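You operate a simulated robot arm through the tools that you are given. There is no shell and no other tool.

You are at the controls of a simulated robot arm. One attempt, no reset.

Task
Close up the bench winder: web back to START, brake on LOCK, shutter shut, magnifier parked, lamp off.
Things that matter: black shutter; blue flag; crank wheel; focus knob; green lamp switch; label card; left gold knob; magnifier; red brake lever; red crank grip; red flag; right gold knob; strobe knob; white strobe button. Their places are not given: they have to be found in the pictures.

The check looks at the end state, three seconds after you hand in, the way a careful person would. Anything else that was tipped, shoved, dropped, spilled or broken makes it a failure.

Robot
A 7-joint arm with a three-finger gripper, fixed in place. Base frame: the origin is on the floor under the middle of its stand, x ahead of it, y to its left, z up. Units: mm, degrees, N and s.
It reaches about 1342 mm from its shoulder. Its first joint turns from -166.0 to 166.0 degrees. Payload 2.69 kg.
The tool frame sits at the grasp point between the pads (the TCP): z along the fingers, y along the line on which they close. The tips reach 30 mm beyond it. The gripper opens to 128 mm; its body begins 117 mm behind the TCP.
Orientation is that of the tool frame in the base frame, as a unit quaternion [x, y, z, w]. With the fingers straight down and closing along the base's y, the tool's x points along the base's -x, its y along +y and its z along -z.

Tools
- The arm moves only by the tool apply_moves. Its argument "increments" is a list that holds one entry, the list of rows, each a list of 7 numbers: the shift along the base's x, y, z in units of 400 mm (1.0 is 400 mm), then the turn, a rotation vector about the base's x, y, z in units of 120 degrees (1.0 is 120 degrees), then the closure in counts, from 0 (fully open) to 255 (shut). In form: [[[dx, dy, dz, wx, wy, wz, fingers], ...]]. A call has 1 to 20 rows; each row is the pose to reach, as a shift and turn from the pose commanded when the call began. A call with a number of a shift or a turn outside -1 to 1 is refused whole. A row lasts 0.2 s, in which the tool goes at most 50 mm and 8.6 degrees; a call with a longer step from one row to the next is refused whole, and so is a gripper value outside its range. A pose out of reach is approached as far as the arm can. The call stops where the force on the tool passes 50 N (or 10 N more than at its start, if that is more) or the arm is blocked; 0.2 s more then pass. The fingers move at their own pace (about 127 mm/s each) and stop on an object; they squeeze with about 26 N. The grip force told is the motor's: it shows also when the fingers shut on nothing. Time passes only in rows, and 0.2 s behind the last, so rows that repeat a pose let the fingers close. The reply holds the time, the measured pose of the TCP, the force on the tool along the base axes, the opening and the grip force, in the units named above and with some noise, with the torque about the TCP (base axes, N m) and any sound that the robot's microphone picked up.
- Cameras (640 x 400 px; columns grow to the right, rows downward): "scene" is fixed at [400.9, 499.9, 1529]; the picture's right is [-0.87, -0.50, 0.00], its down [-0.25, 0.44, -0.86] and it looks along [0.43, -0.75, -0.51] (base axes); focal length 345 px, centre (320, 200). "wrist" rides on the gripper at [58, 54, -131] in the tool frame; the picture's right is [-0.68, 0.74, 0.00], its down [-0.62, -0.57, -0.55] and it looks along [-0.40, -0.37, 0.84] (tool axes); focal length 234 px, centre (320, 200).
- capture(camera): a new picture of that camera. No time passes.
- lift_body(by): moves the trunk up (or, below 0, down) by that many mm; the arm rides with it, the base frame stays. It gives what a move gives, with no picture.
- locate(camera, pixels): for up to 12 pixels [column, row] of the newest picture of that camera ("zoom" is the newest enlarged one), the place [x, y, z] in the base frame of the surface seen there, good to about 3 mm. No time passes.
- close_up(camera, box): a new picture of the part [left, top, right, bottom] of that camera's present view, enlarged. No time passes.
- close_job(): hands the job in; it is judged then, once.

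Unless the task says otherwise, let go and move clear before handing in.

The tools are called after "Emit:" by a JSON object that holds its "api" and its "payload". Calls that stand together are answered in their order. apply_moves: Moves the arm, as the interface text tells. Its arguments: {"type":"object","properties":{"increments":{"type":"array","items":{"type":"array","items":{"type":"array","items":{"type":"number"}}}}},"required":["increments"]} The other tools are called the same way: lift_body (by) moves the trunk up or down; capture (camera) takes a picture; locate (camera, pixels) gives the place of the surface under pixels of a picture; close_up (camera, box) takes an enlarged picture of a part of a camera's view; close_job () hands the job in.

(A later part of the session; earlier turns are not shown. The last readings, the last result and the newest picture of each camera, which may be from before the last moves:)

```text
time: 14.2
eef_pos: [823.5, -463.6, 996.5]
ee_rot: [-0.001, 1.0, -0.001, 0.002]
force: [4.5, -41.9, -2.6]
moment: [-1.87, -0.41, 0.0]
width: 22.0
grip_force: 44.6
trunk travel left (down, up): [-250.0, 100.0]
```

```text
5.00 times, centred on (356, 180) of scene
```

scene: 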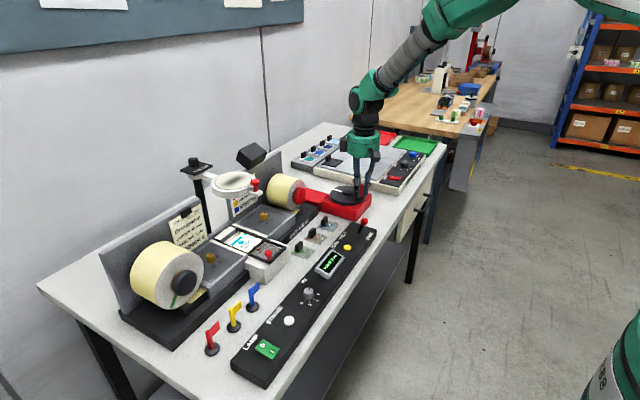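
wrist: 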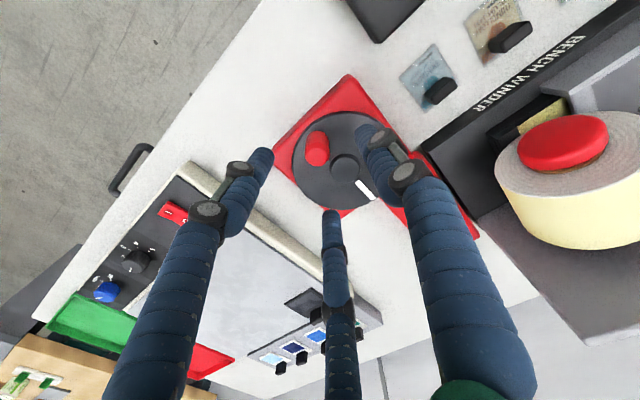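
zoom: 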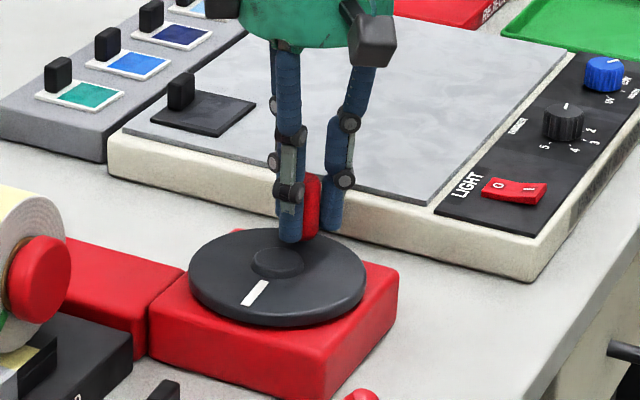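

COUNT dropped to 1, so CCW is the right direction; the fit of held positions gives a circle about (820,-419.5) radius 45. Continue CCW to ~334°, first relieving the radial load.

Emit:
{"api": "apply_moves", "payload": {"increments": [[[0.0063, -0.0085, 0, 0, 0, 0, 255], [0.0285, -0.005, 0, 0, 0, 0, 255], [0.0503, 0.004, 0, 0, 0, 0, 255], [0.0698, 0.017, 0, 0, 0, 0, 255], [0.0863, 0.034, 0, 0, 0, 0, 255], [0.0985, 0.054, 0, 0, 0, 0, 255]]]}}

Emit:
{"api": "close_up", "payload": {"camera": "scene", "box": [300, 240, 364, 280]}}

Emit:
{"api": "close_up", "payload": {"camera": "scene", "box": [200, 215, 296, 275]}}

Emit:
{"api": "close_up", "payload": {"camera": "scene", "box": [316, 140, 396, 220]}}

```text
time: 15.6
eef_pos: [859.6, -438.1, 997.4]
ee_rot: [-0.001, 1.0, 0.001, 0.0]
force: [6.8, -2.1, 8.2]
moment: [-0.11, -0.14, -0.01]
width: 22.2
grip_force: 45.1
trunk travel left (down, up): [-250.0, 100.0]
```

```text
10.00 times, centred on (332, 260) of scene
```

zoom: 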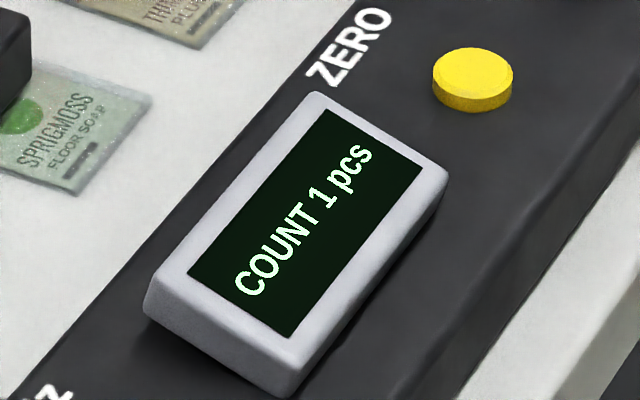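

```text
6.67 times, centred on (248, 245) of scene
```

zoom: 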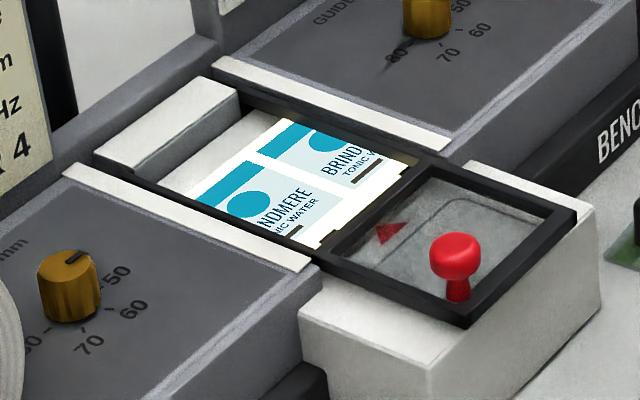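

```text
5.00 times, centred on (356, 180) of scene
```

zoom: 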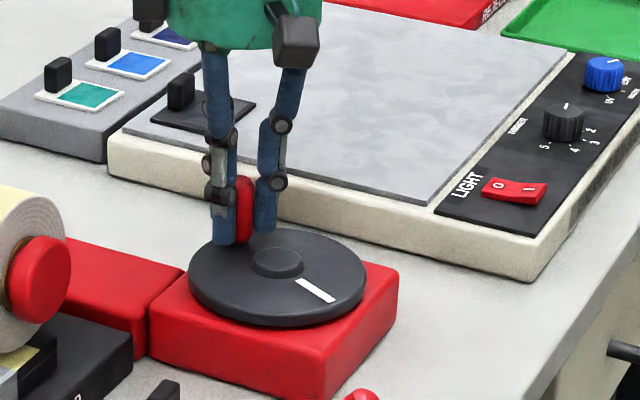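

Forces are low now and the pattern repeats every ~120° of crank; no START mark in the window yet. Continue CCW to ~34°.

Emit:
{"api": "apply_moves", "payload": {"increments": [[[0.0048, 0.0225, 0, 0, 0, 0, 255], [0.008, 0.0455, 0, 0, 0, 0, 255], [0.0063, 0.0685, 0, 0, 0, 0, 255], [0.0, 0.0908, 0, 0, 0, 0, 255], [-0.011, 0.1113, 0, 0, 0, 0, 255]]]}}

Emit:
{"api": "close_up", "payload": {"camera": "scene", "box": [300, 240, 364, 280]}}

Emit:
{"api": "close_up", "payload": {"camera": "scene", "box": [200, 215, 296, 275]}}

Emit:
{"api": "close_up", "payload": {"camera": "scene", "box": [316, 140, 396, 220]}}

```text
time: 16.8
eef_pos: [857.1, -393.0, 996.2]
ee_rot: [0.0, 1.0, 0.0, -0.001]
force: [15.7, 11.7, 10.0]
moment: [0.46, -0.46, 0.02]
width: 22.5
grip_force: 45.5
trunk travel left (down, up): [-250.0, 100.0]
```

```text
10.00 times, centred on (332, 260) of scene
```

zoom: 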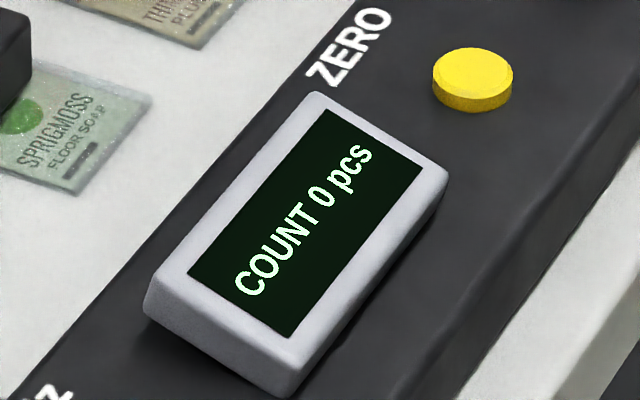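

```text
6.67 times, centred on (248, 245) of scene
```

zoom: 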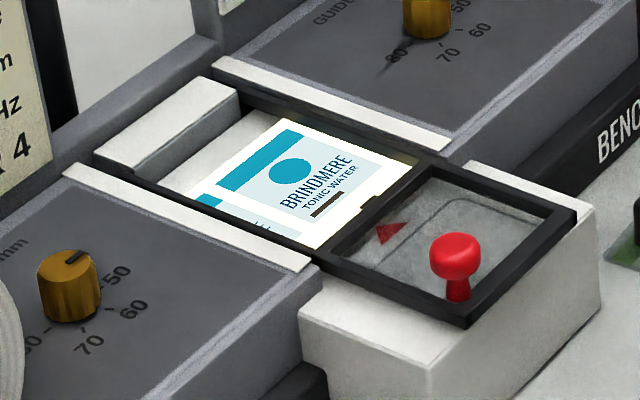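

```text
5.00 times, centred on (356, 180) of scene
```

zoom: 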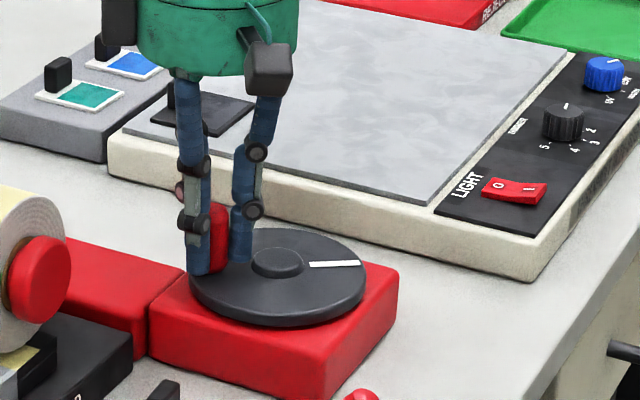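

COUNT is now 0 but the window still shows ordinary labels at the same phase as before, no START mark yet. I'll go on CCW in a further step to ~94° watching the window.

Emit:
{"api": "apply_moves", "payload": {"increments": [[[-0.013, 0.019, 0, 0, 0, 0, 255], [-0.0318, 0.0335, 0, 0, 0, 0, 255], [-0.0528, 0.0438, 0, 0, 0, 0, 255], [-0.0755, 0.0495, 0, 0, 0, 0, 255], [-0.099, 0.0503, 0, 0, 0, 0, 255]]]}}

Emit:
{"api": "close_up", "payload": {"camera": "scene", "box": [300, 240, 364, 280]}}

Emit:
{"api": "close_up", "payload": {"camera": "scene", "box": [200, 215, 296, 275]}}

Emit:
{"api": "close_up", "payload": {"camera": "scene", "box": [316, 140, 396, 220]}}

```text
time: 18.0
eef_pos: [814.9, -374.2, 995.7]
ee_rot: [0.0, 1.0, 0.0, 0.0]
force: [-1.5, 6.3, 15.3]
moment: [0.46, 0.32, 0.02]
width: 22.0
grip_force: 44.1
trunk travel left (down, up): [-250.0, 100.0]
```

```text
10.00 times, centred on (332, 260) of scene
```

zoom: 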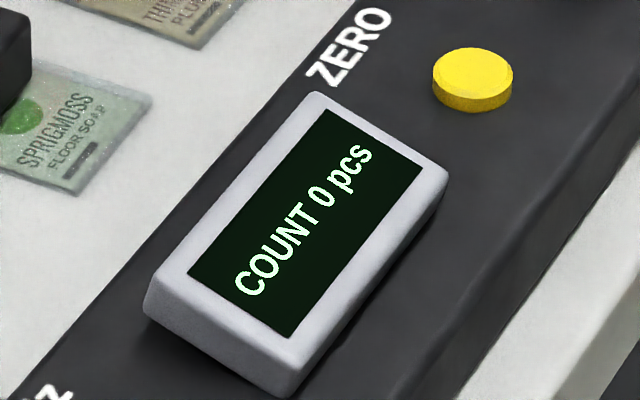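

```text
6.67 times, centred on (248, 245) of scene
```

zoom: 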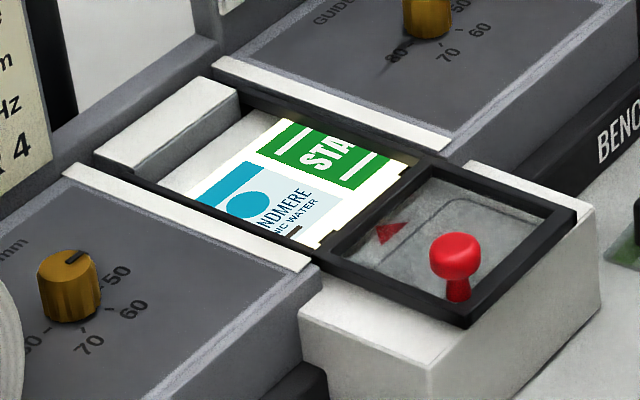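

```text
5.00 times, centred on (356, 180) of scene
```

zoom: 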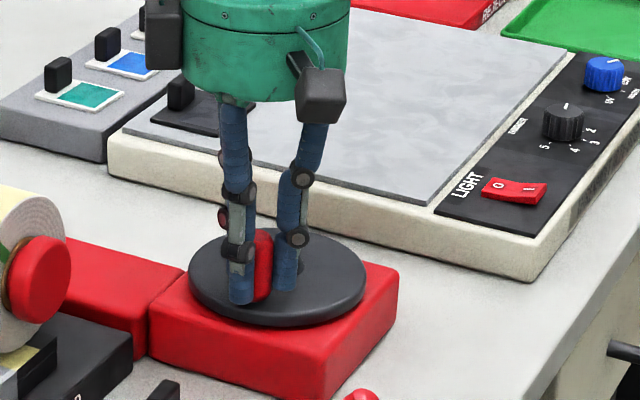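

The green START panel is now entering the window from the right (zoom [320,150]). I'll measure window edges, pointer and START's left edge to compute how much further to turn.

Emit:
{"api": "close_up", "payload": {"camera": "scene", "box": [216, 225, 280, 265]}}

Emit:
{"api": "locate", "payload": {"camera": "scene", "pixels": [[228, 243], [240, 252], [246, 252], [243, 233], [262, 241], [238, 238], [250, 244], [258, 245], [257, 249], [236, 246], [246, 237], [252, 236]]}}

```text
10.00 times, centred on (248, 245) of scene
```

zoom: 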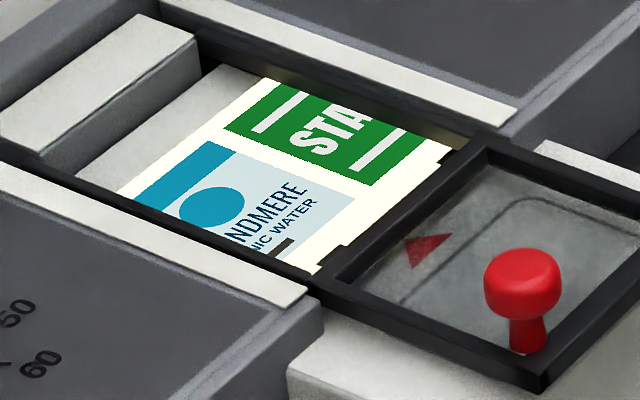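

```text
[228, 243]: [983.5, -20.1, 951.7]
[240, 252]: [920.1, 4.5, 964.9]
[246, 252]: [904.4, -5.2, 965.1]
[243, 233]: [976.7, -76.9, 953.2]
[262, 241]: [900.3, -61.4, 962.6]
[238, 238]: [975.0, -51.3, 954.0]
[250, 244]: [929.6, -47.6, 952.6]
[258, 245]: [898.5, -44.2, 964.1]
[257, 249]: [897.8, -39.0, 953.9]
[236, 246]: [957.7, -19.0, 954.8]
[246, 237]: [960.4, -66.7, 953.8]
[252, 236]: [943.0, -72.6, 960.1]
```

The pointer tip (red triangle) is at y≈-42 and START's register mark is about 37 mm short of it, ≈93° of crank more. I'll turn CCW to ~168° (72° more) and then re-measure.

Emit:
{"api": "apply_moves", "payload": {"increments": [[[-0.027, -0.0053, 0, 0, 0, 0, 255], [-0.0485, -0.0148, 0, 0, 0, 0, 255], [-0.0675, -0.0288, 0, 0, 0, 0, 255], [-0.0833, -0.046, 0, 0, 0, 0, 255], [-0.095, -0.0665, 0, 0, 0, 0, 255], [-0.1023, -0.0888, 0, 0, 0, 0, 255]]]}}

Emit:
{"api": "close_up", "payload": {"camera": "scene", "box": [300, 240, 364, 280]}}

Emit:
{"api": "close_up", "payload": {"camera": "scene", "box": [216, 225, 280, 265]}}

Emit:
{"api": "close_up", "payload": {"camera": "scene", "box": [316, 140, 396, 220]}}

```text
time: 19.4
eef_pos: [775.4, -410.9, 996.2]
ee_rot: [-0.001, 1.0, 0.001, 0.001]
force: [7.7, -3.7, 7.5]
moment: [0.37, -0.54, 0.01]
width: 22.2
grip_force: 45.4
trunk travel left (down, up): [-250.0, 100.0]
```

```text
10.00 times, centred on (332, 260) of scene
```

zoom: 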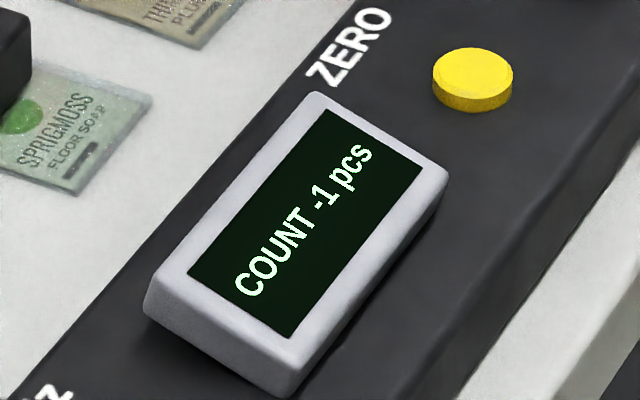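

```text
10.00 times, centred on (248, 245) of scene
```

zoom: 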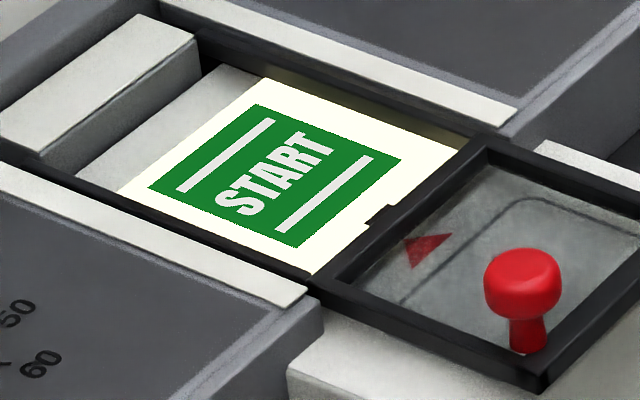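

```text
5.00 times, centred on (356, 180) of scene
```

zoom: 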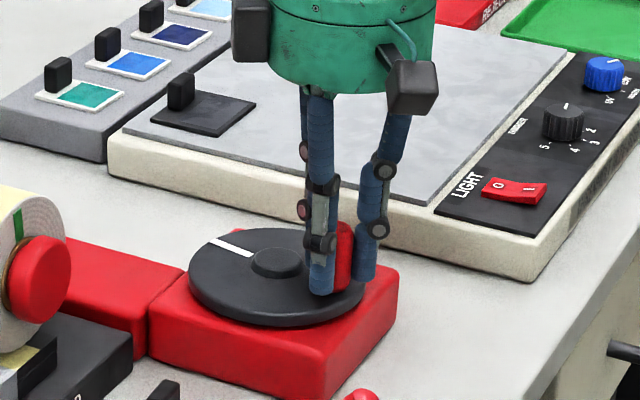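

START now fills the window (zoom [275,175]), with its register mark at [378,218] slightly right of the red pointer tip [403,240]. I'll magnify further to measure the remaining offset.

Emit:
{"api": "close_up", "payload": {"camera": "scene", "box": [240, 234, 272, 254]}}

Emit:
{"api": "locate", "payload": {"camera": "zoom", "pixels": [[340, 250], [280, 240], [390, 290], [430, 300], [300, 130], [240, 320], [200, 200], [590, 120], [150, 380], [470, 400]]}}

```text
16.00 times, centred on (256, 244) of scene
```

zoom: 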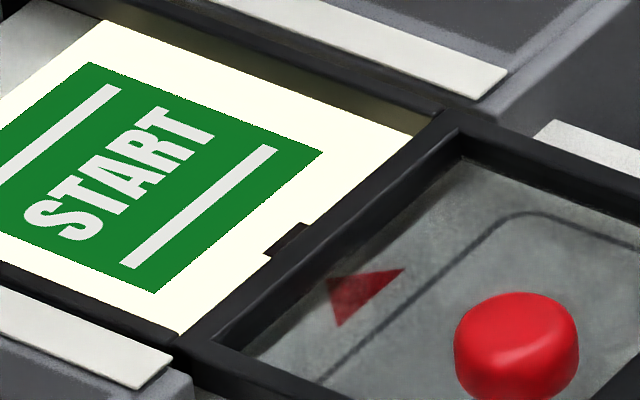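

```text
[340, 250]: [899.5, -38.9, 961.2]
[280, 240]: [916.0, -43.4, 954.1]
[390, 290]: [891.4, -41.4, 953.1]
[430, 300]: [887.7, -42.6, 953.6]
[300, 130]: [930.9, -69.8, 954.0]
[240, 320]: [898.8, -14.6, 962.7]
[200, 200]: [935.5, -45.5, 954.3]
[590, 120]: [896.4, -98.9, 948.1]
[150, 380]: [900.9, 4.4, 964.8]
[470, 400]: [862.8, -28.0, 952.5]
```

I'll locate the pointer triangle vertices and the register mark ends together.

Emit:
{"api": "locate", "payload": {"camera": "zoom", "pixels": [[330, 281], [395, 272], [343, 318], [352, 290], [270, 252], [278, 248], [290, 240], [305, 230], [318, 153], [158, 290], [90, 64], [238, 222]]}}

```text
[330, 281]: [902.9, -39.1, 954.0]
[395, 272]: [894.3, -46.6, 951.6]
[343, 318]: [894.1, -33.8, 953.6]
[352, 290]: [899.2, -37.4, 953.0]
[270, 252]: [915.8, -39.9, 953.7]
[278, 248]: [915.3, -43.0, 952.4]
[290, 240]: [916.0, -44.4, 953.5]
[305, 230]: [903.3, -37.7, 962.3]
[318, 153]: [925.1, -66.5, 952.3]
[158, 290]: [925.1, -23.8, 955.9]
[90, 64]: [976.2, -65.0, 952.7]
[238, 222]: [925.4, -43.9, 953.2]
```

START's centre is at y≈-45 and the pointer at y≈-40, so about 4-5 mm (≈10°) remains. I'll turn 10° more CCW.

Emit:
{"api": "apply_moves", "payload": {"increments": [[[-0.0012, -0.01, 0, 0, 0, 0, 255], [-0.002, -0.0195, 0, 0, 0, 0, 255], [-0.002, -0.0195, 0, 0, 0, 0, 255]]]}}

Emit:
{"api": "close_up", "payload": {"camera": "scene", "box": [240, 234, 272, 254]}}

Emit:
{"api": "locate", "payload": {"camera": "zoom", "pixels": [[330, 281], [395, 272], [343, 318], [270, 252], [290, 240], [238, 222], [300, 165], [140, 300], [80, 80]]}}

Emit:
{"api": "close_up", "payload": {"camera": "scene", "box": [316, 140, 396, 220]}}

```text
time: 20.2
eef_pos: [776.2, -418.0, 996.4]
ee_rot: [0.0, 1.0, 0.001, 0.0]
force: [4.2, -1.7, 10.8]
moment: [0.0, -0.11, 0.01]
width: 22.5
grip_force: 44.8
trunk travel left (down, up): [-250.0, 100.0]
```

```text
16.00 times, centred on (256, 244) of scene
```

zoom: 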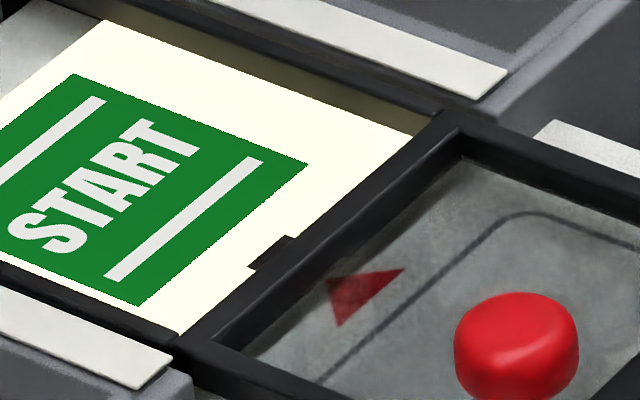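

```text
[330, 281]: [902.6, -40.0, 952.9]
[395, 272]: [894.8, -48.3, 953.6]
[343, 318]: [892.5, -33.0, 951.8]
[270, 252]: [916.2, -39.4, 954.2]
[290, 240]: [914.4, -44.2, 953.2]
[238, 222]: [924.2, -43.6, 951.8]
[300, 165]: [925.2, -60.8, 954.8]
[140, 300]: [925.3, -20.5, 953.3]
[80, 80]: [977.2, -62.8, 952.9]
```

```text
5.00 times, centred on (356, 180) of scene
```

zoom: 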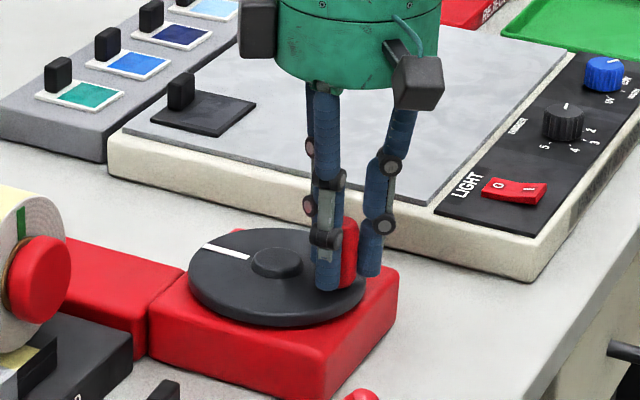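

START's centre (y≈-41) now lines up with the red pointer (y≈-40), and the crank mark is back at a full turn. I'll open the fingers to 69 mm and lift straight up.

Emit:
{"api": "apply_moves", "payload": {"increments": [[[0, 0, 0, 0, 0, 0, 200], [0, 0, 0, 0, 0, 0, 118], [0, 0, 0, 0, 0, 0, 118], [0, 0, 0.05, 0, 0, 0, 118], [0, 0, 0.14, 0, 0, 0, 118], [0, 0, 0.25, 0, 0, 0, 118], [0, 0, 0.37, 0, 0, 0, 118]]]}}

Emit:
{"api": "close_up", "payload": {"camera": "scene", "box": [240, 234, 272, 254]}}

Emit:
{"api": "close_up", "payload": {"camera": "scene", "box": [316, 160, 396, 240]}}

Emit:
{"api": "capture", "payload": {"camera": "wrist"}}

```text
time: 21.8
eef_pos: [774.9, -417.4, 1145.3]
ee_rot: [0.0, 1.0, 0.0, -0.001]
force: [-0.6, 0.0, 0.1]
moment: [0.02, -0.06, -0.04]
width: 68.8
grip_force: 0.1
trunk travel left (down, up): [-250.0, 100.0]
```

```text
16.00 times, centred on (256, 244) of scene
```

zoom: 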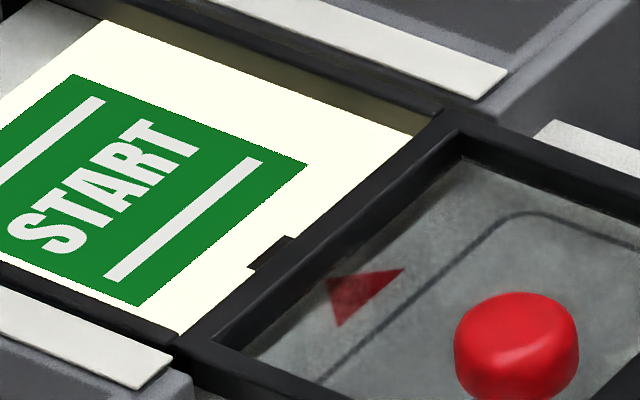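

```text
5.00 times, centred on (356, 200) of scene
```

zoom: 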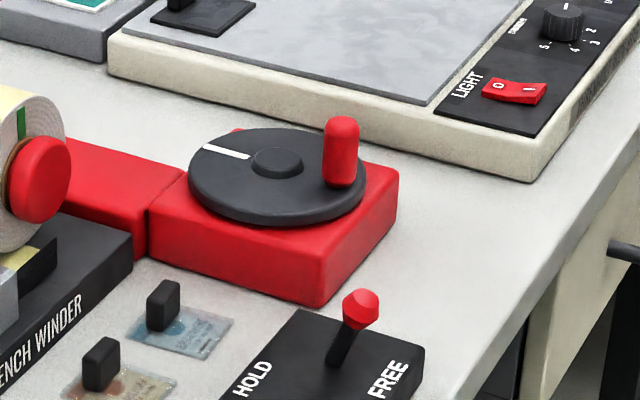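

```text
taken
```

wrist: 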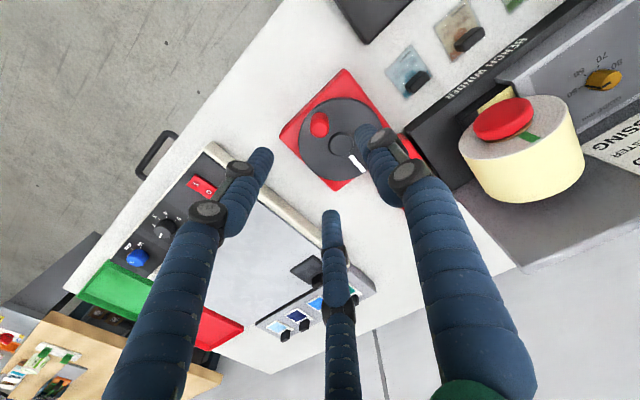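

The web stayed on START after release. Next the brake: I'll close the fingers, move to the -x side of the lever ball (694,-270,980) and come down to ball height without touching it.

Emit:
{"api": "apply_moves", "payload": {"increments": [[[-0.0624, 0.0765, 0, 0, 0, 0, 255], [-0.1247, 0.153, 0, 0, 0, 0, 255], [-0.1871, 0.2294, 0, 0, 0, 0, 255], [-0.2494, 0.3059, 0, 0, 0, 0, 255], [-0.3118, 0.3823, 0, 0, 0, 0, 255], [-0.3118, 0.3823, -0.1, 0, 0, 0, 255], [-0.3118, 0.3823, -0.2, 0, 0, 0, 255], [-0.3118, 0.3823, -0.3, 0, 0, 0, 255]]]}}

Emit:
{"api": "close_up", "payload": {"camera": "scene", "box": [320, 170, 416, 240]}}

Emit:
{"api": "capture", "payload": {"camera": "wrist"}}

```text
time: 23.6
eef_pos: [650.2, -264.9, 1025.4]
ee_rot: [0.0, 1.0, 0.0, 0.001]
force: [0.2, -0.2, 0.9]
moment: [-0.03, 0.03, -0.02]
width: 2.3
grip_force: 25.6
trunk travel left (down, up): [-250.0, 100.0]
```

```text
5.71 times, centred on (368, 205) of scene
```

zoom: 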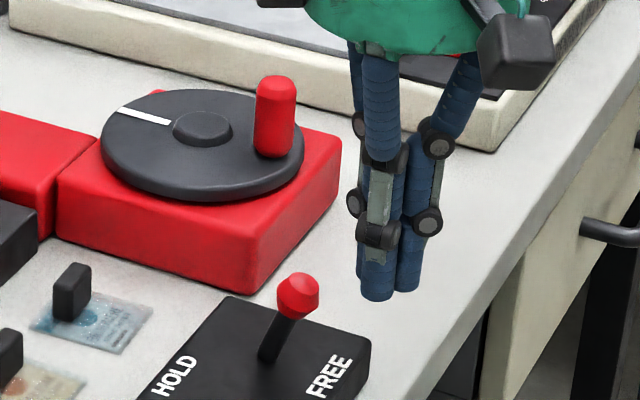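

```text
taken
```

wrist: 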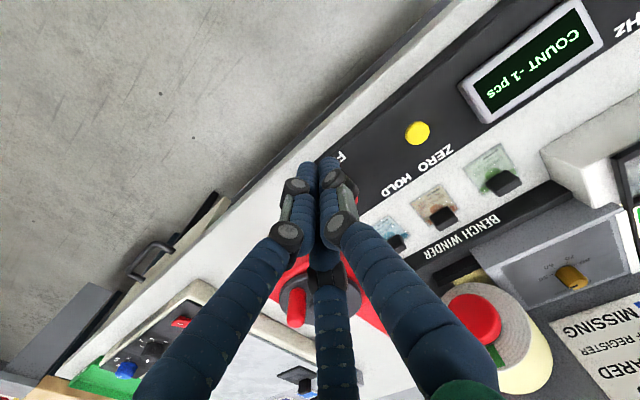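

The fist is 20+ mm clear on the FREE side of the ball. I'll lower to ball height and push +x gradually about 30 mm, reading force.

Emit:
{"api": "apply_moves", "payload": {"increments": [[[0, 0, -0.08, 0, 0, 0, 255], [0.02, 0, -0.08, 0, 0, 0, 255], [0.04, 0, -0.08, 0, 0, 0, 255], [0.05, 0, -0.08, 0, 0, 0, 255], [0.06, 0, -0.08, 0, 0, 0, 255], [0.07, 0, -0.08, 0, 0, 0, 255]]]}}

Emit:
{"api": "close_up", "payload": {"camera": "scene", "box": [320, 180, 416, 250]}}

```text
time: 25.0
eef_pos: [678.1, -265.7, 991.1]
ee_rot: [0.0, 1.0, 0.0, 0.0]
force: [-1.1, 1.3, -0.6]
moment: [0.02, -0.03, 0.0]
width: 2.2
grip_force: 26.0
trunk travel left (down, up): [-250.0, 100.0]
```

```text
5.71 times, centred on (368, 215) of scene
```

zoom: 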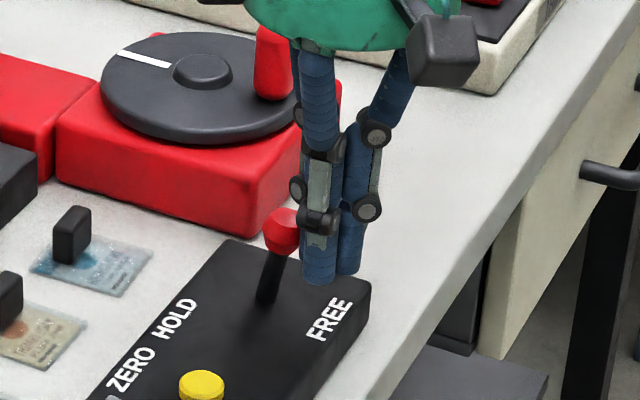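

The lever is following with little force (ball now near vertical). Keep pushing +x.

Emit:
{"api": "apply_moves", "payload": {"increments": [[[0.01, 0, 0, 0, 0, 0, 255], [0.02, 0, 0, 0, 0, 0, 255], [0.03, 0, 0, 0, 0, 0, 255], [0.04, 0, 0, 0, 0, 0, 255]]]}}

Emit:
{"api": "close_up", "payload": {"camera": "scene", "box": [320, 180, 416, 250]}}

```text
time: 26.0
eef_pos: [693.8, -264.8, 991.8]
ee_rot: [0.0, 1.0, 0.0, 0.0]
force: [-0.5, 0.1, 0.0]
moment: [0.0, 0.0, -0.01]
width: 2.1
grip_force: 25.7
trunk travel left (down, up): [-250.0, 100.0]
```

```text
5.71 times, centred on (368, 215) of scene
```

zoom: 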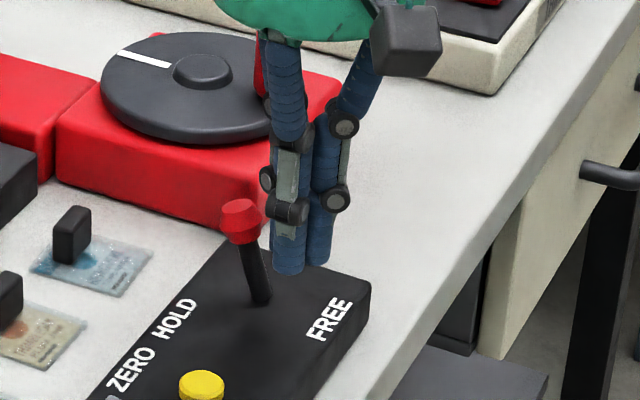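

The lever now leans to the HOLD side with almost no resistance; I'll locate its ball and base and then check for a stop.

Emit:
{"api": "locate", "payload": {"camera": "zoom", "pixels": [[240, 215], [240, 230], [262, 300], [250, 260]]}}

Emit:
{"api": "apply_moves", "payload": {"increments": [[[0.01, 0, 0, 0, 0, 0, 255], [0.02, 0, 0, 0, 0, 0, 255], [0.03, 0, 0, 0, 0, 0, 255]]]}}

Emit:
{"api": "close_up", "payload": {"camera": "scene", "box": [320, 180, 416, 250]}}

Emit:
{"api": "locate", "payload": {"camera": "zoom", "pixels": [[230, 225], [220, 230], [262, 300], [250, 270]]}}

```text
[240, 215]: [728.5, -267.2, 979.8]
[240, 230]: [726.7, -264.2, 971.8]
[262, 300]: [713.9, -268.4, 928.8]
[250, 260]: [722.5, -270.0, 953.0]
```

```text
time: 26.8
eef_pos: [702.9, -264.9, 991.4]
ee_rot: [0.0, 1.0, 0.001, -0.001]
force: [-20.7, -1.4, 2.0]
moment: [-0.12, 0.4, -0.16]
width: 2.1
grip_force: 25.6
trunk travel left (down, up): [-250.0, 100.0]
```

```text
5.71 times, centred on (368, 215) of scene
```

zoom: 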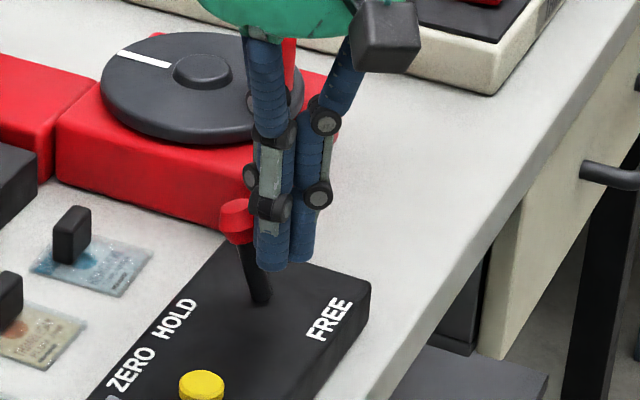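

```text
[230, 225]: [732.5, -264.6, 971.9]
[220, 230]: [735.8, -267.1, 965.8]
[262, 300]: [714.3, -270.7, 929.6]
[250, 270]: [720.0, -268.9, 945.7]
```

A stop was reached (-20.7 N at x≈703): the lever is at its HOLD end. I'll back off and lift, and view whether it stays there.

Emit:
{"api": "apply_moves", "payload": {"increments": [[[-0.04, 0, 0, 0, 0, 0, 255], [-0.12, 0, 0, 0, 0, 0, 255], [-0.15, 0, 0.08, 0, 0, 0, 255], [-0.15, 0, 0.19, 0, 0, 0, 255], [-0.15, 0, 0.3, 0, 0, 0, 255]]]}}

Emit:
{"api": "close_up", "payload": {"camera": "scene", "box": [320, 190, 400, 250]}}

Emit:
{"api": "locate", "payload": {"camera": "zoom", "pixels": [[280, 190], [320, 290]]}}

Emit:
{"api": "capture", "payload": {"camera": "wrist"}}

Emit:
{"api": "close_up", "payload": {"camera": "wrist", "box": [310, 110, 450, 210]}}

```text
time: 28.0
eef_pos: [644.8, -264.0, 1112.6]
ee_rot: [0.0, 1.0, 0.0, -0.001]
force: [0.4, 0.8, 0.1]
moment: [-0.01, -0.05, -0.01]
width: 2.1
grip_force: 26.1
trunk travel left (down, up): [-250.0, 100.0]
```

```text
6.67 times, centred on (360, 220) of scene
```

zoom: 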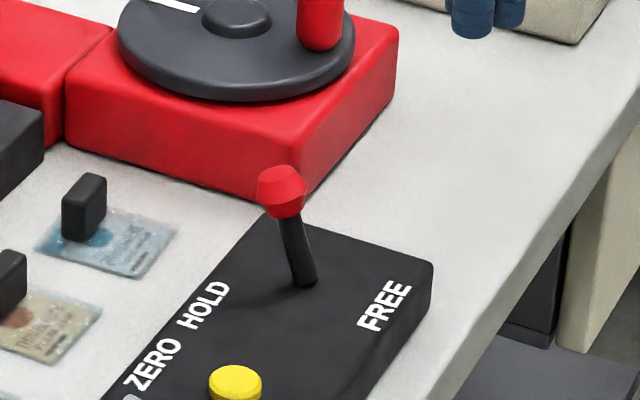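

```text
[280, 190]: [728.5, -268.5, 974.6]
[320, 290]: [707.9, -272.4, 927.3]
```

```text
taken
```

wrist: 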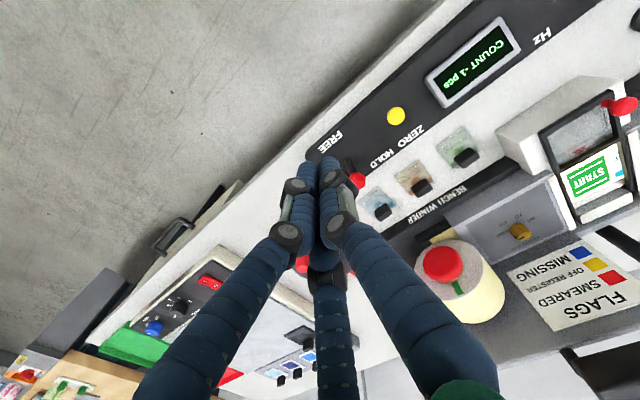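

```text
4.00 times, centred on (380, 160) of wrist
```

zoom: 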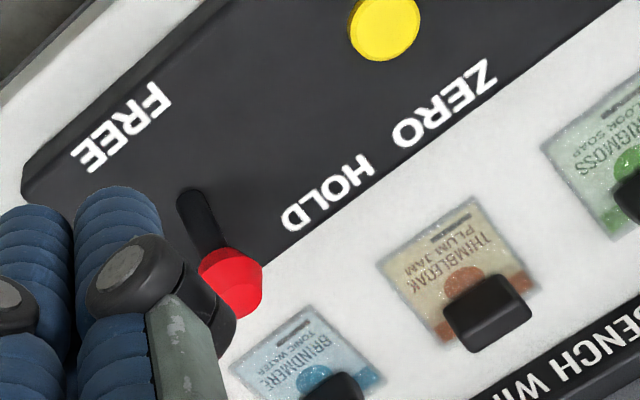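

The lever holds at the HOLD end (ball at x≈728). Next, the shutter: I'll move the hand to view the shutter frame and its knob from above.

Emit:
{"api": "apply_moves", "payload": {"increments": [[[0.0381, 0.0972, 0.0525, 0, 0, 0, 255], [0.0763, 0.1944, 0.0525, 0, 0, 0, 255], [0.1144, 0.2916, 0.0525, 0, 0, 0, 255], [0.1525, 0.3888, 0.0525, 0, 0, 0, 255], [0.1906, 0.486, 0.0525, 0, 0, 0, 255], [0.2288, 0.5831, 0.0525, 0, 0, 0, 255], [0.2669, 0.6803, 0.0525, 0, 0, 0, 255], [0.305, 0.7775, 0.0525, 0, 0, 0, 255]]]}}

Emit:
{"api": "capture", "payload": {"camera": "wrist"}}

Emit:
{"api": "close_up", "payload": {"camera": "scene", "box": [226, 150, 306, 280]}}

```text
time: 29.8
eef_pos: [767.4, 46.0, 1133.0]
ee_rot: [0.0, 1.0, 0.0, 0.0]
force: [-0.4, 0.2, 0.2]
moment: [-0.02, 0.0, 0.03]
width: 2.2
grip_force: 25.9
trunk travel left (down, up): [-250.0, 100.0]
```

```text
taken
```

wrist: 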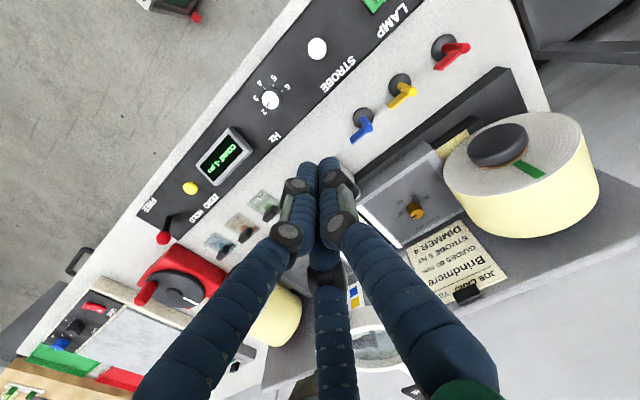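

```text
3.08 times, centred on (266, 215) of scene
```

zoom: 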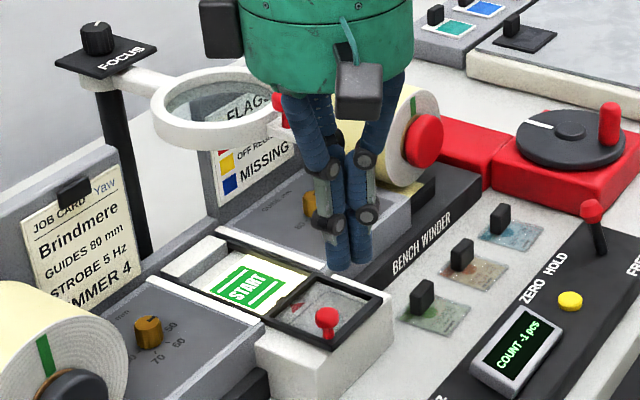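

The fingers block the wrist view of the shutter; the scene camera sees it well, so I'll measure the shutter knob and frame there.

Emit:
{"api": "close_up", "payload": {"camera": "scene", "box": [248, 238, 288, 268]}}

Emit:
{"api": "locate", "payload": {"camera": "zoom", "pixels": [[325, 150], [300, 165], [350, 165], [325, 175], [330, 205], [330, 225], [350, 290], [180, 200], [345, 350], [480, 170], [60, 200], [250, 70]]}}

```text
13.33 times, centred on (268, 253) of scene
```

zoom: 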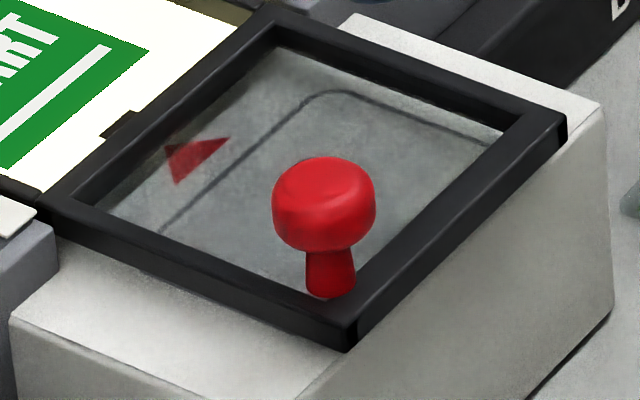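

```text
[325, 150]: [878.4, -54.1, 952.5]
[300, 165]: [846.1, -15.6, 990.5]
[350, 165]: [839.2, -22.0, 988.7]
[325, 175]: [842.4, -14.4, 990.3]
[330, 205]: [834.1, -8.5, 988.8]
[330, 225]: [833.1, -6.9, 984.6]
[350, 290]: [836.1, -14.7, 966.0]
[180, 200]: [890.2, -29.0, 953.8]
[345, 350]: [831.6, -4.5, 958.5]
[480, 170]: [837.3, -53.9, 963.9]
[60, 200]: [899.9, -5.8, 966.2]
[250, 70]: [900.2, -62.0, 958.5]
```

The shutter knob is at about (842,-16), top z≈992, and needs ≈75-80 mm of +x travel, which would bring the hand under the magnifier, so the magnifier goes first. I'll raise the hand and open the fingers to see the magnifier knob.

Emit:
{"api": "apply_moves", "payload": {"increments": [[[-0.02, 0, 0.1, 0, 0, 0, 200], [-0.04, 0, 0.2, 0, 0, 0, 118], [-0.06, 0, 0.3, 0, 0, 0, 118], [-0.08, 0, 0.4, 0, 0, 0, 118], [-0.08, 0, 0.45, 0, 0, 0, 118]]]}}

Emit:
{"api": "capture", "payload": {"camera": "wrist"}}

Emit:
{"api": "close_up", "payload": {"camera": "scene", "box": [180, 145, 276, 205]}}

Emit:
{"api": "locate", "payload": {"camera": "zoom", "pixels": [[500, 222], [500, 240], [480, 228], [520, 228], [500, 255], [503, 275], [540, 290], [470, 290], [430, 290], [320, 240]]}}

```text
time: 31.0
eef_pos: [736.3, 45.7, 1314.0]
ee_rot: [0.001, 1.0, -0.001, -0.001]
force: [-0.1, -0.4, -0.1]
moment: [-0.02, -0.05, -0.02]
width: 68.9
grip_force: 0.0
trunk travel left (down, up): [-250.0, 100.0]
```

```text
taken
```

wrist: 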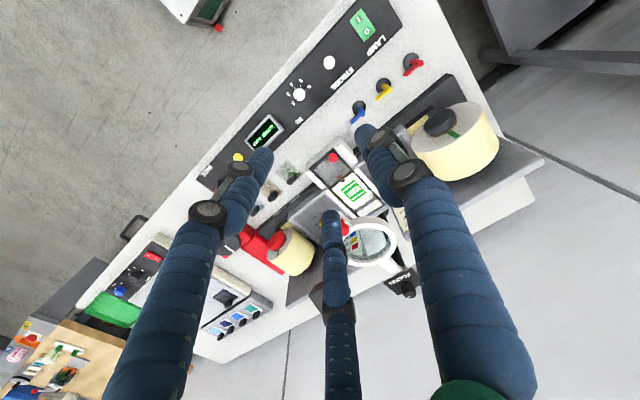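

```text
6.67 times, centred on (228, 175) of scene
```

zoom: 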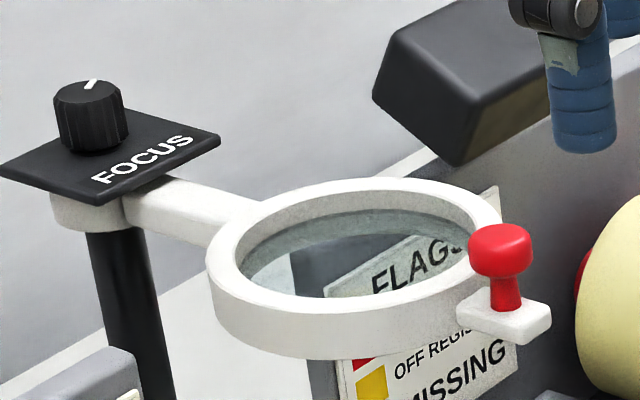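

```text
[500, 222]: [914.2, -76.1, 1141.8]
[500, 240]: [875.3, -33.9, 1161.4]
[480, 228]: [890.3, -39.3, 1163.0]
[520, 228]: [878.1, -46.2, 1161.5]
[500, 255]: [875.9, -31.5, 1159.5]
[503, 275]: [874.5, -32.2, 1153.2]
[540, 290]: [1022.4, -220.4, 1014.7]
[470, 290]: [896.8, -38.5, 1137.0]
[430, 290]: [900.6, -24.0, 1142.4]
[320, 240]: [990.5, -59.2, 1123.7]
```

The magnifier knob is at about (881,-39), head z 1152-1164, ring top ≈1143. I'll go above it, keeping tips over 1190, then check alignment.

Emit:
{"api": "apply_moves", "payload": {"increments": [[[0.0725, -0.043, -0.03, 0, 0, 0, 118], [0.145, -0.086, -0.07, 0, 0, 0, 118], [0.2175, -0.129, -0.11, 0, 0, 0, 118], [0.29, -0.172, -0.16, 0, 0, 0, 118], [0.3625, -0.215, -0.208, 0, 0, 0, 118]]]}}

Emit:
{"api": "capture", "payload": {"camera": "wrist"}}

Emit:
{"api": "locate", "payload": {"camera": "wrist", "pixels": [[318, 158], [318, 150], [325, 155], [312, 155], [318, 165]]}}

Emit:
{"api": "close_up", "payload": {"camera": "wrist", "box": [250, 90, 410, 210]}}

Emit:
{"api": "close_up", "payload": {"camera": "scene", "box": [180, 110, 300, 205]}}

```text
time: 32.2
eef_pos: [882.3, -42.6, 1228.5]
ee_rot: [0.0, 1.0, 0.0, 0.0]
force: [1.3, 1.2, -0.6]
moment: [-0.02, 0.0, -0.01]
width: 68.6
grip_force: 0.2
trunk travel left (down, up): [-250.0, 100.0]
```

```text
taken
```

wrist: 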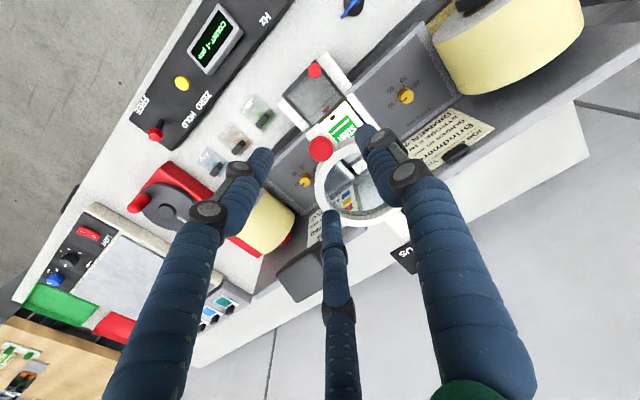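

```text
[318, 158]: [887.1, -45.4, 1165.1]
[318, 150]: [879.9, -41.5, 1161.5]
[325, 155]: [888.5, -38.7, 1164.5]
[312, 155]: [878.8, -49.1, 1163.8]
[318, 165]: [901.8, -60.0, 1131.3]
```

```text
3.33 times, centred on (330, 150) of wrist
```

zoom: 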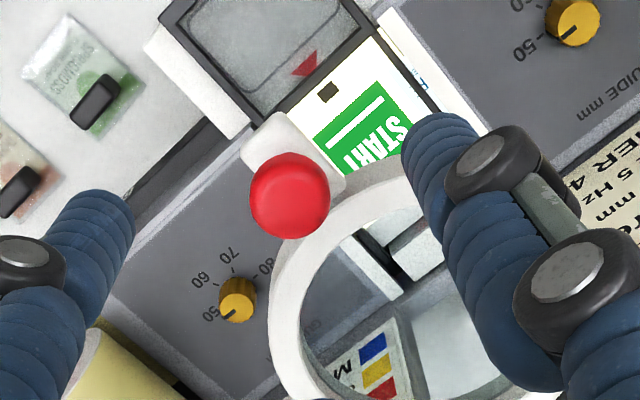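

```text
4.21 times, centred on (240, 158) of scene
```

zoom: 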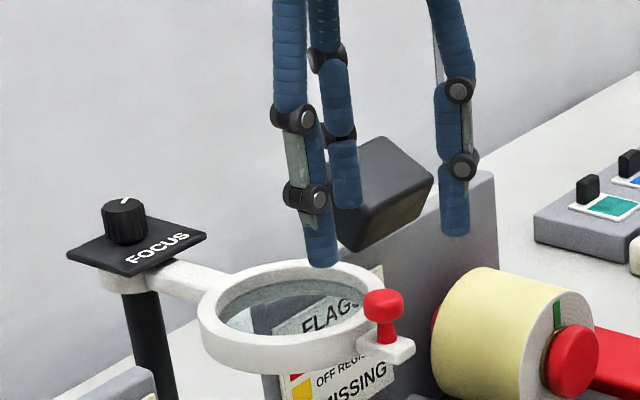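

The knob centre is at about (882,-40,1164), under the TCP. I'll lower so the tips are at z≈1150 (above the ring's 1143) and close to a loose cage of ~28 mm.

Emit:
{"api": "apply_moves", "payload": {"increments": [[[0.002, 0.0, -0.07, 0, 0, 0, 118], [0.002, 0.0, -0.125, 0, 0, 0, 118], [0.002, 0.0, -0.125, 0, 0, 0, 203], [0.002, 0.0, -0.125, 0, 0, 0, 203], [0.002, 0.0, -0.125, 0, 0, 0, 203]]]}}

Emit:
{"api": "close_up", "payload": {"camera": "scene", "box": [190, 130, 300, 205]}}

Emit:
{"api": "capture", "payload": {"camera": "wrist"}}

```text
time: 33.4
eef_pos: [881.7, -40.7, 1180.0]
ee_rot: [0.0, 1.0, 0.0, 0.0]
force: [-0.1, 0.5, -0.9]
moment: [-0.02, 0.04, 0.05]
width: 26.1
grip_force: 0.1
trunk travel left (down, up): [-250.0, 100.0]
```

```text
5.33 times, centred on (245, 168) of scene
```

zoom: 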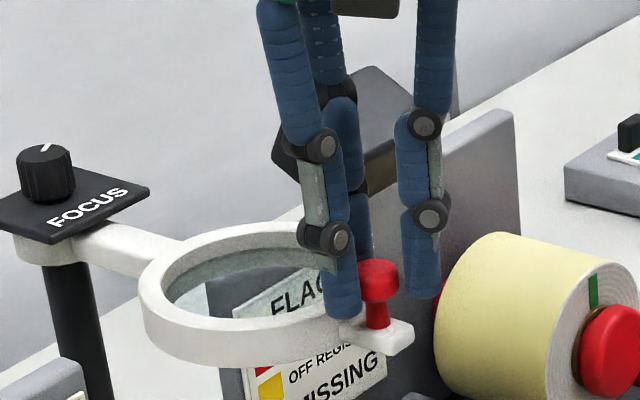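

```text
taken
```

wrist: 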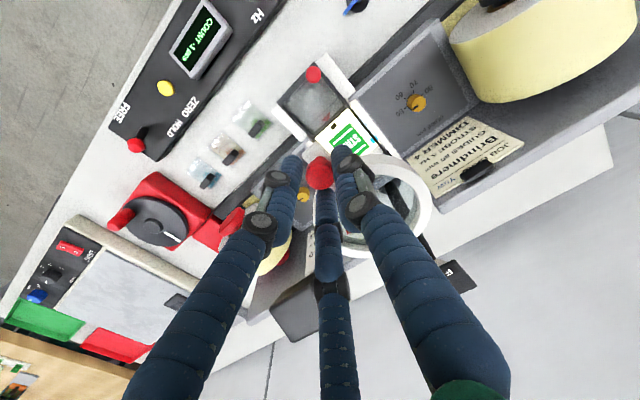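

The knob is caged between the three fingers. I'll swing it about 30° toward +y along an arc about the post (≈(1078,-45), R≈196) and check.

Emit:
{"api": "apply_moves", "payload": {"increments": [[[0.001, 0.0279, 0, 0, 0, 0, 203], [0.004, 0.0558, 0, 0, 0, 0, 203], [0.009, 0.085, 0, 0, 0, 0, 203], [0.016, 0.1148, 0, 0, 0, 0, 203], [0.025, 0.1432, 0, 0, 0, 0, 203], [0.035, 0.1715, 0, 0, 0, 0, 203], [0.049, 0.2025, 0, 0, 0, 0, 203], [0.065, 0.233, 0, 0, 0, 0, 203]]]}}

Emit:
{"api": "close_up", "payload": {"camera": "scene", "box": [170, 130, 290, 225]}}

Emit:
{"api": "capture", "payload": {"camera": "wrist"}}

```text
time: 35.2
eef_pos: [908.0, 53.0, 1180.8]
ee_rot: [-0.001, 1.0, 0.0, 0.001]
force: [-0.2, 1.1, 0.1]
moment: [0.0, 0.01, 0.02]
width: 26.3
grip_force: 0.1
trunk travel left (down, up): [-250.0, 100.0]
```

```text
4.21 times, centred on (230, 178) of scene
```

zoom: 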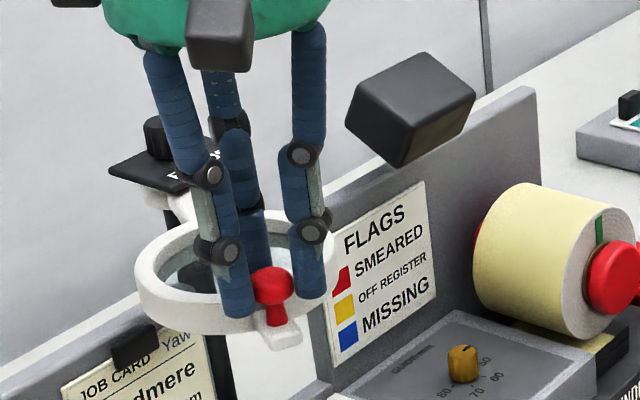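

```text
taken
```

wrist: 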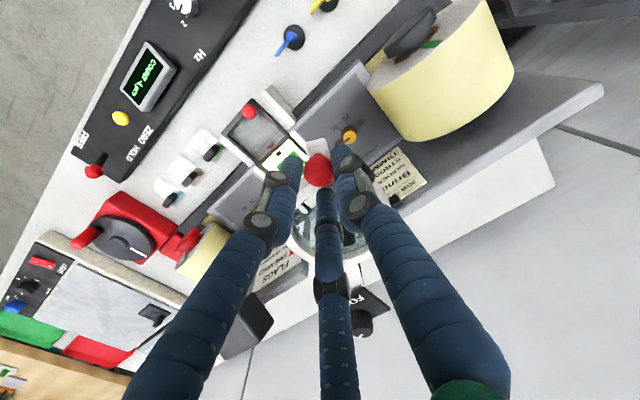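

The magnifier follows with ~1 N. Continue the arc to about 115°.

Emit:
{"api": "apply_moves", "payload": {"increments": [[[0.0165, 0.0255, 0, 0, 0, 0, 203], [0.0333, 0.0503, 0, 0, 0, 0, 203], [0.052, 0.0735, 0, 0, 0, 0, 203], [0.0723, 0.0958, 0, 0, 0, 0, 203], [0.094, 0.1168, 0, 0, 0, 0, 203], [0.1163, 0.1363, 0, 0, 0, 0, 203], [0.1405, 0.1545, 0, 0, 0, 0, 203], [0.1653, 0.171, 0, 0, 0, 0, 203], [0.1913, 0.1863, 0, 0, 0, 0, 203], [0.218, 0.1998, 0, 0, 0, 0, 203]]]}}

Emit:
{"api": "close_up", "payload": {"camera": "scene", "box": [140, 120, 290, 225]}}

Emit:
{"api": "capture", "payload": {"camera": "wrist"}}

```text
time: 37.4
eef_pos: [995.1, 133.0, 1180.1]
ee_rot: [-0.001, 1.0, 0.0, 0.0]
force: [-0.7, -0.4, -0.2]
moment: [-0.03, 0.0, -0.03]
width: 26.6
grip_force: 0.2
trunk travel left (down, up): [-250.0, 100.0]
```

```text
3.81 times, centred on (215, 172) of scene
```

zoom: 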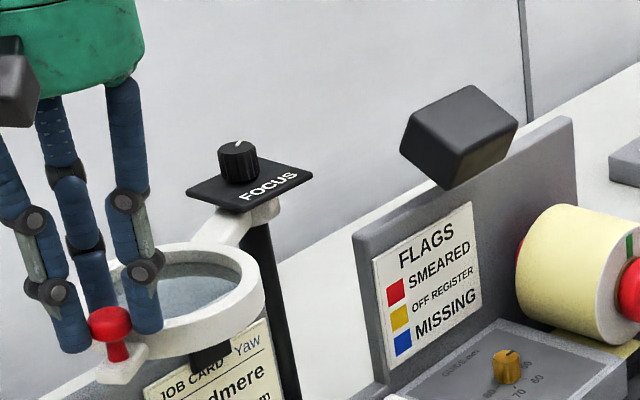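

```text
taken
```

wrist: 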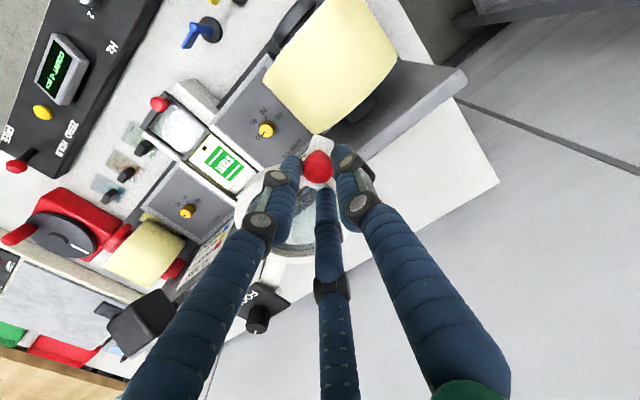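

Still following freely. Continue to about 92°.

Emit:
{"api": "apply_moves", "payload": {"increments": [[[0.0275, 0.0118, 0, 0, 0, 0, 203], [0.0558, 0.022, 0, 0, 0, 0, 203], [0.0845, 0.0303, 0, 0, 0, 0, 203], [0.1138, 0.037, 0, 0, 0, 0, 203], [0.1435, 0.0418, 0, 0, 0, 0, 203], [0.1733, 0.0448, 0, 0, 0, 0, 203], [0.19, 0.0456, 0, 0, 0, 0, 203]]]}}

Emit:
{"api": "close_up", "payload": {"camera": "scene", "box": [120, 110, 270, 215]}}

Emit:
{"api": "capture", "payload": {"camera": "wrist"}}

```text
time: 39.0
eef_pos: [1070.9, 151.5, 1180.2]
ee_rot: [-0.001, 1.0, 0.0, 0.0]
force: [-1.0, 0.1, 0.6]
moment: [-0.08, 0.02, 0.01]
width: 26.3
grip_force: 0.1
trunk travel left (down, up): [-250.0, 100.0]
```

```text
3.81 times, centred on (195, 162) of scene
```

zoom: 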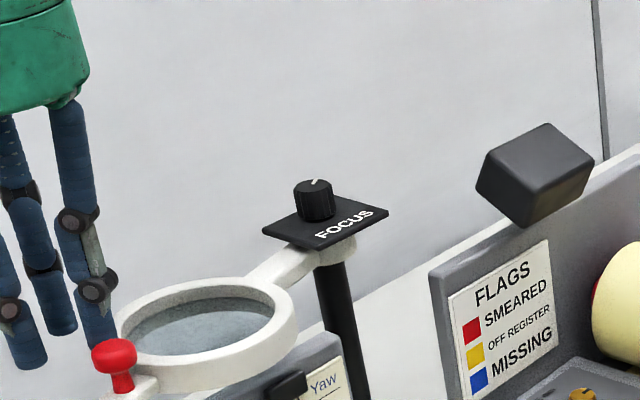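

```text
taken
```

wrist: 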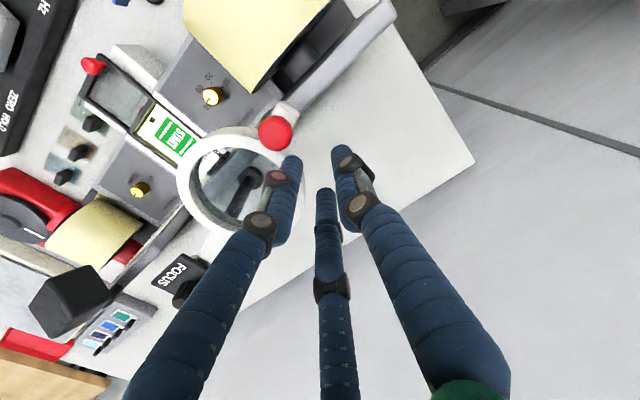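

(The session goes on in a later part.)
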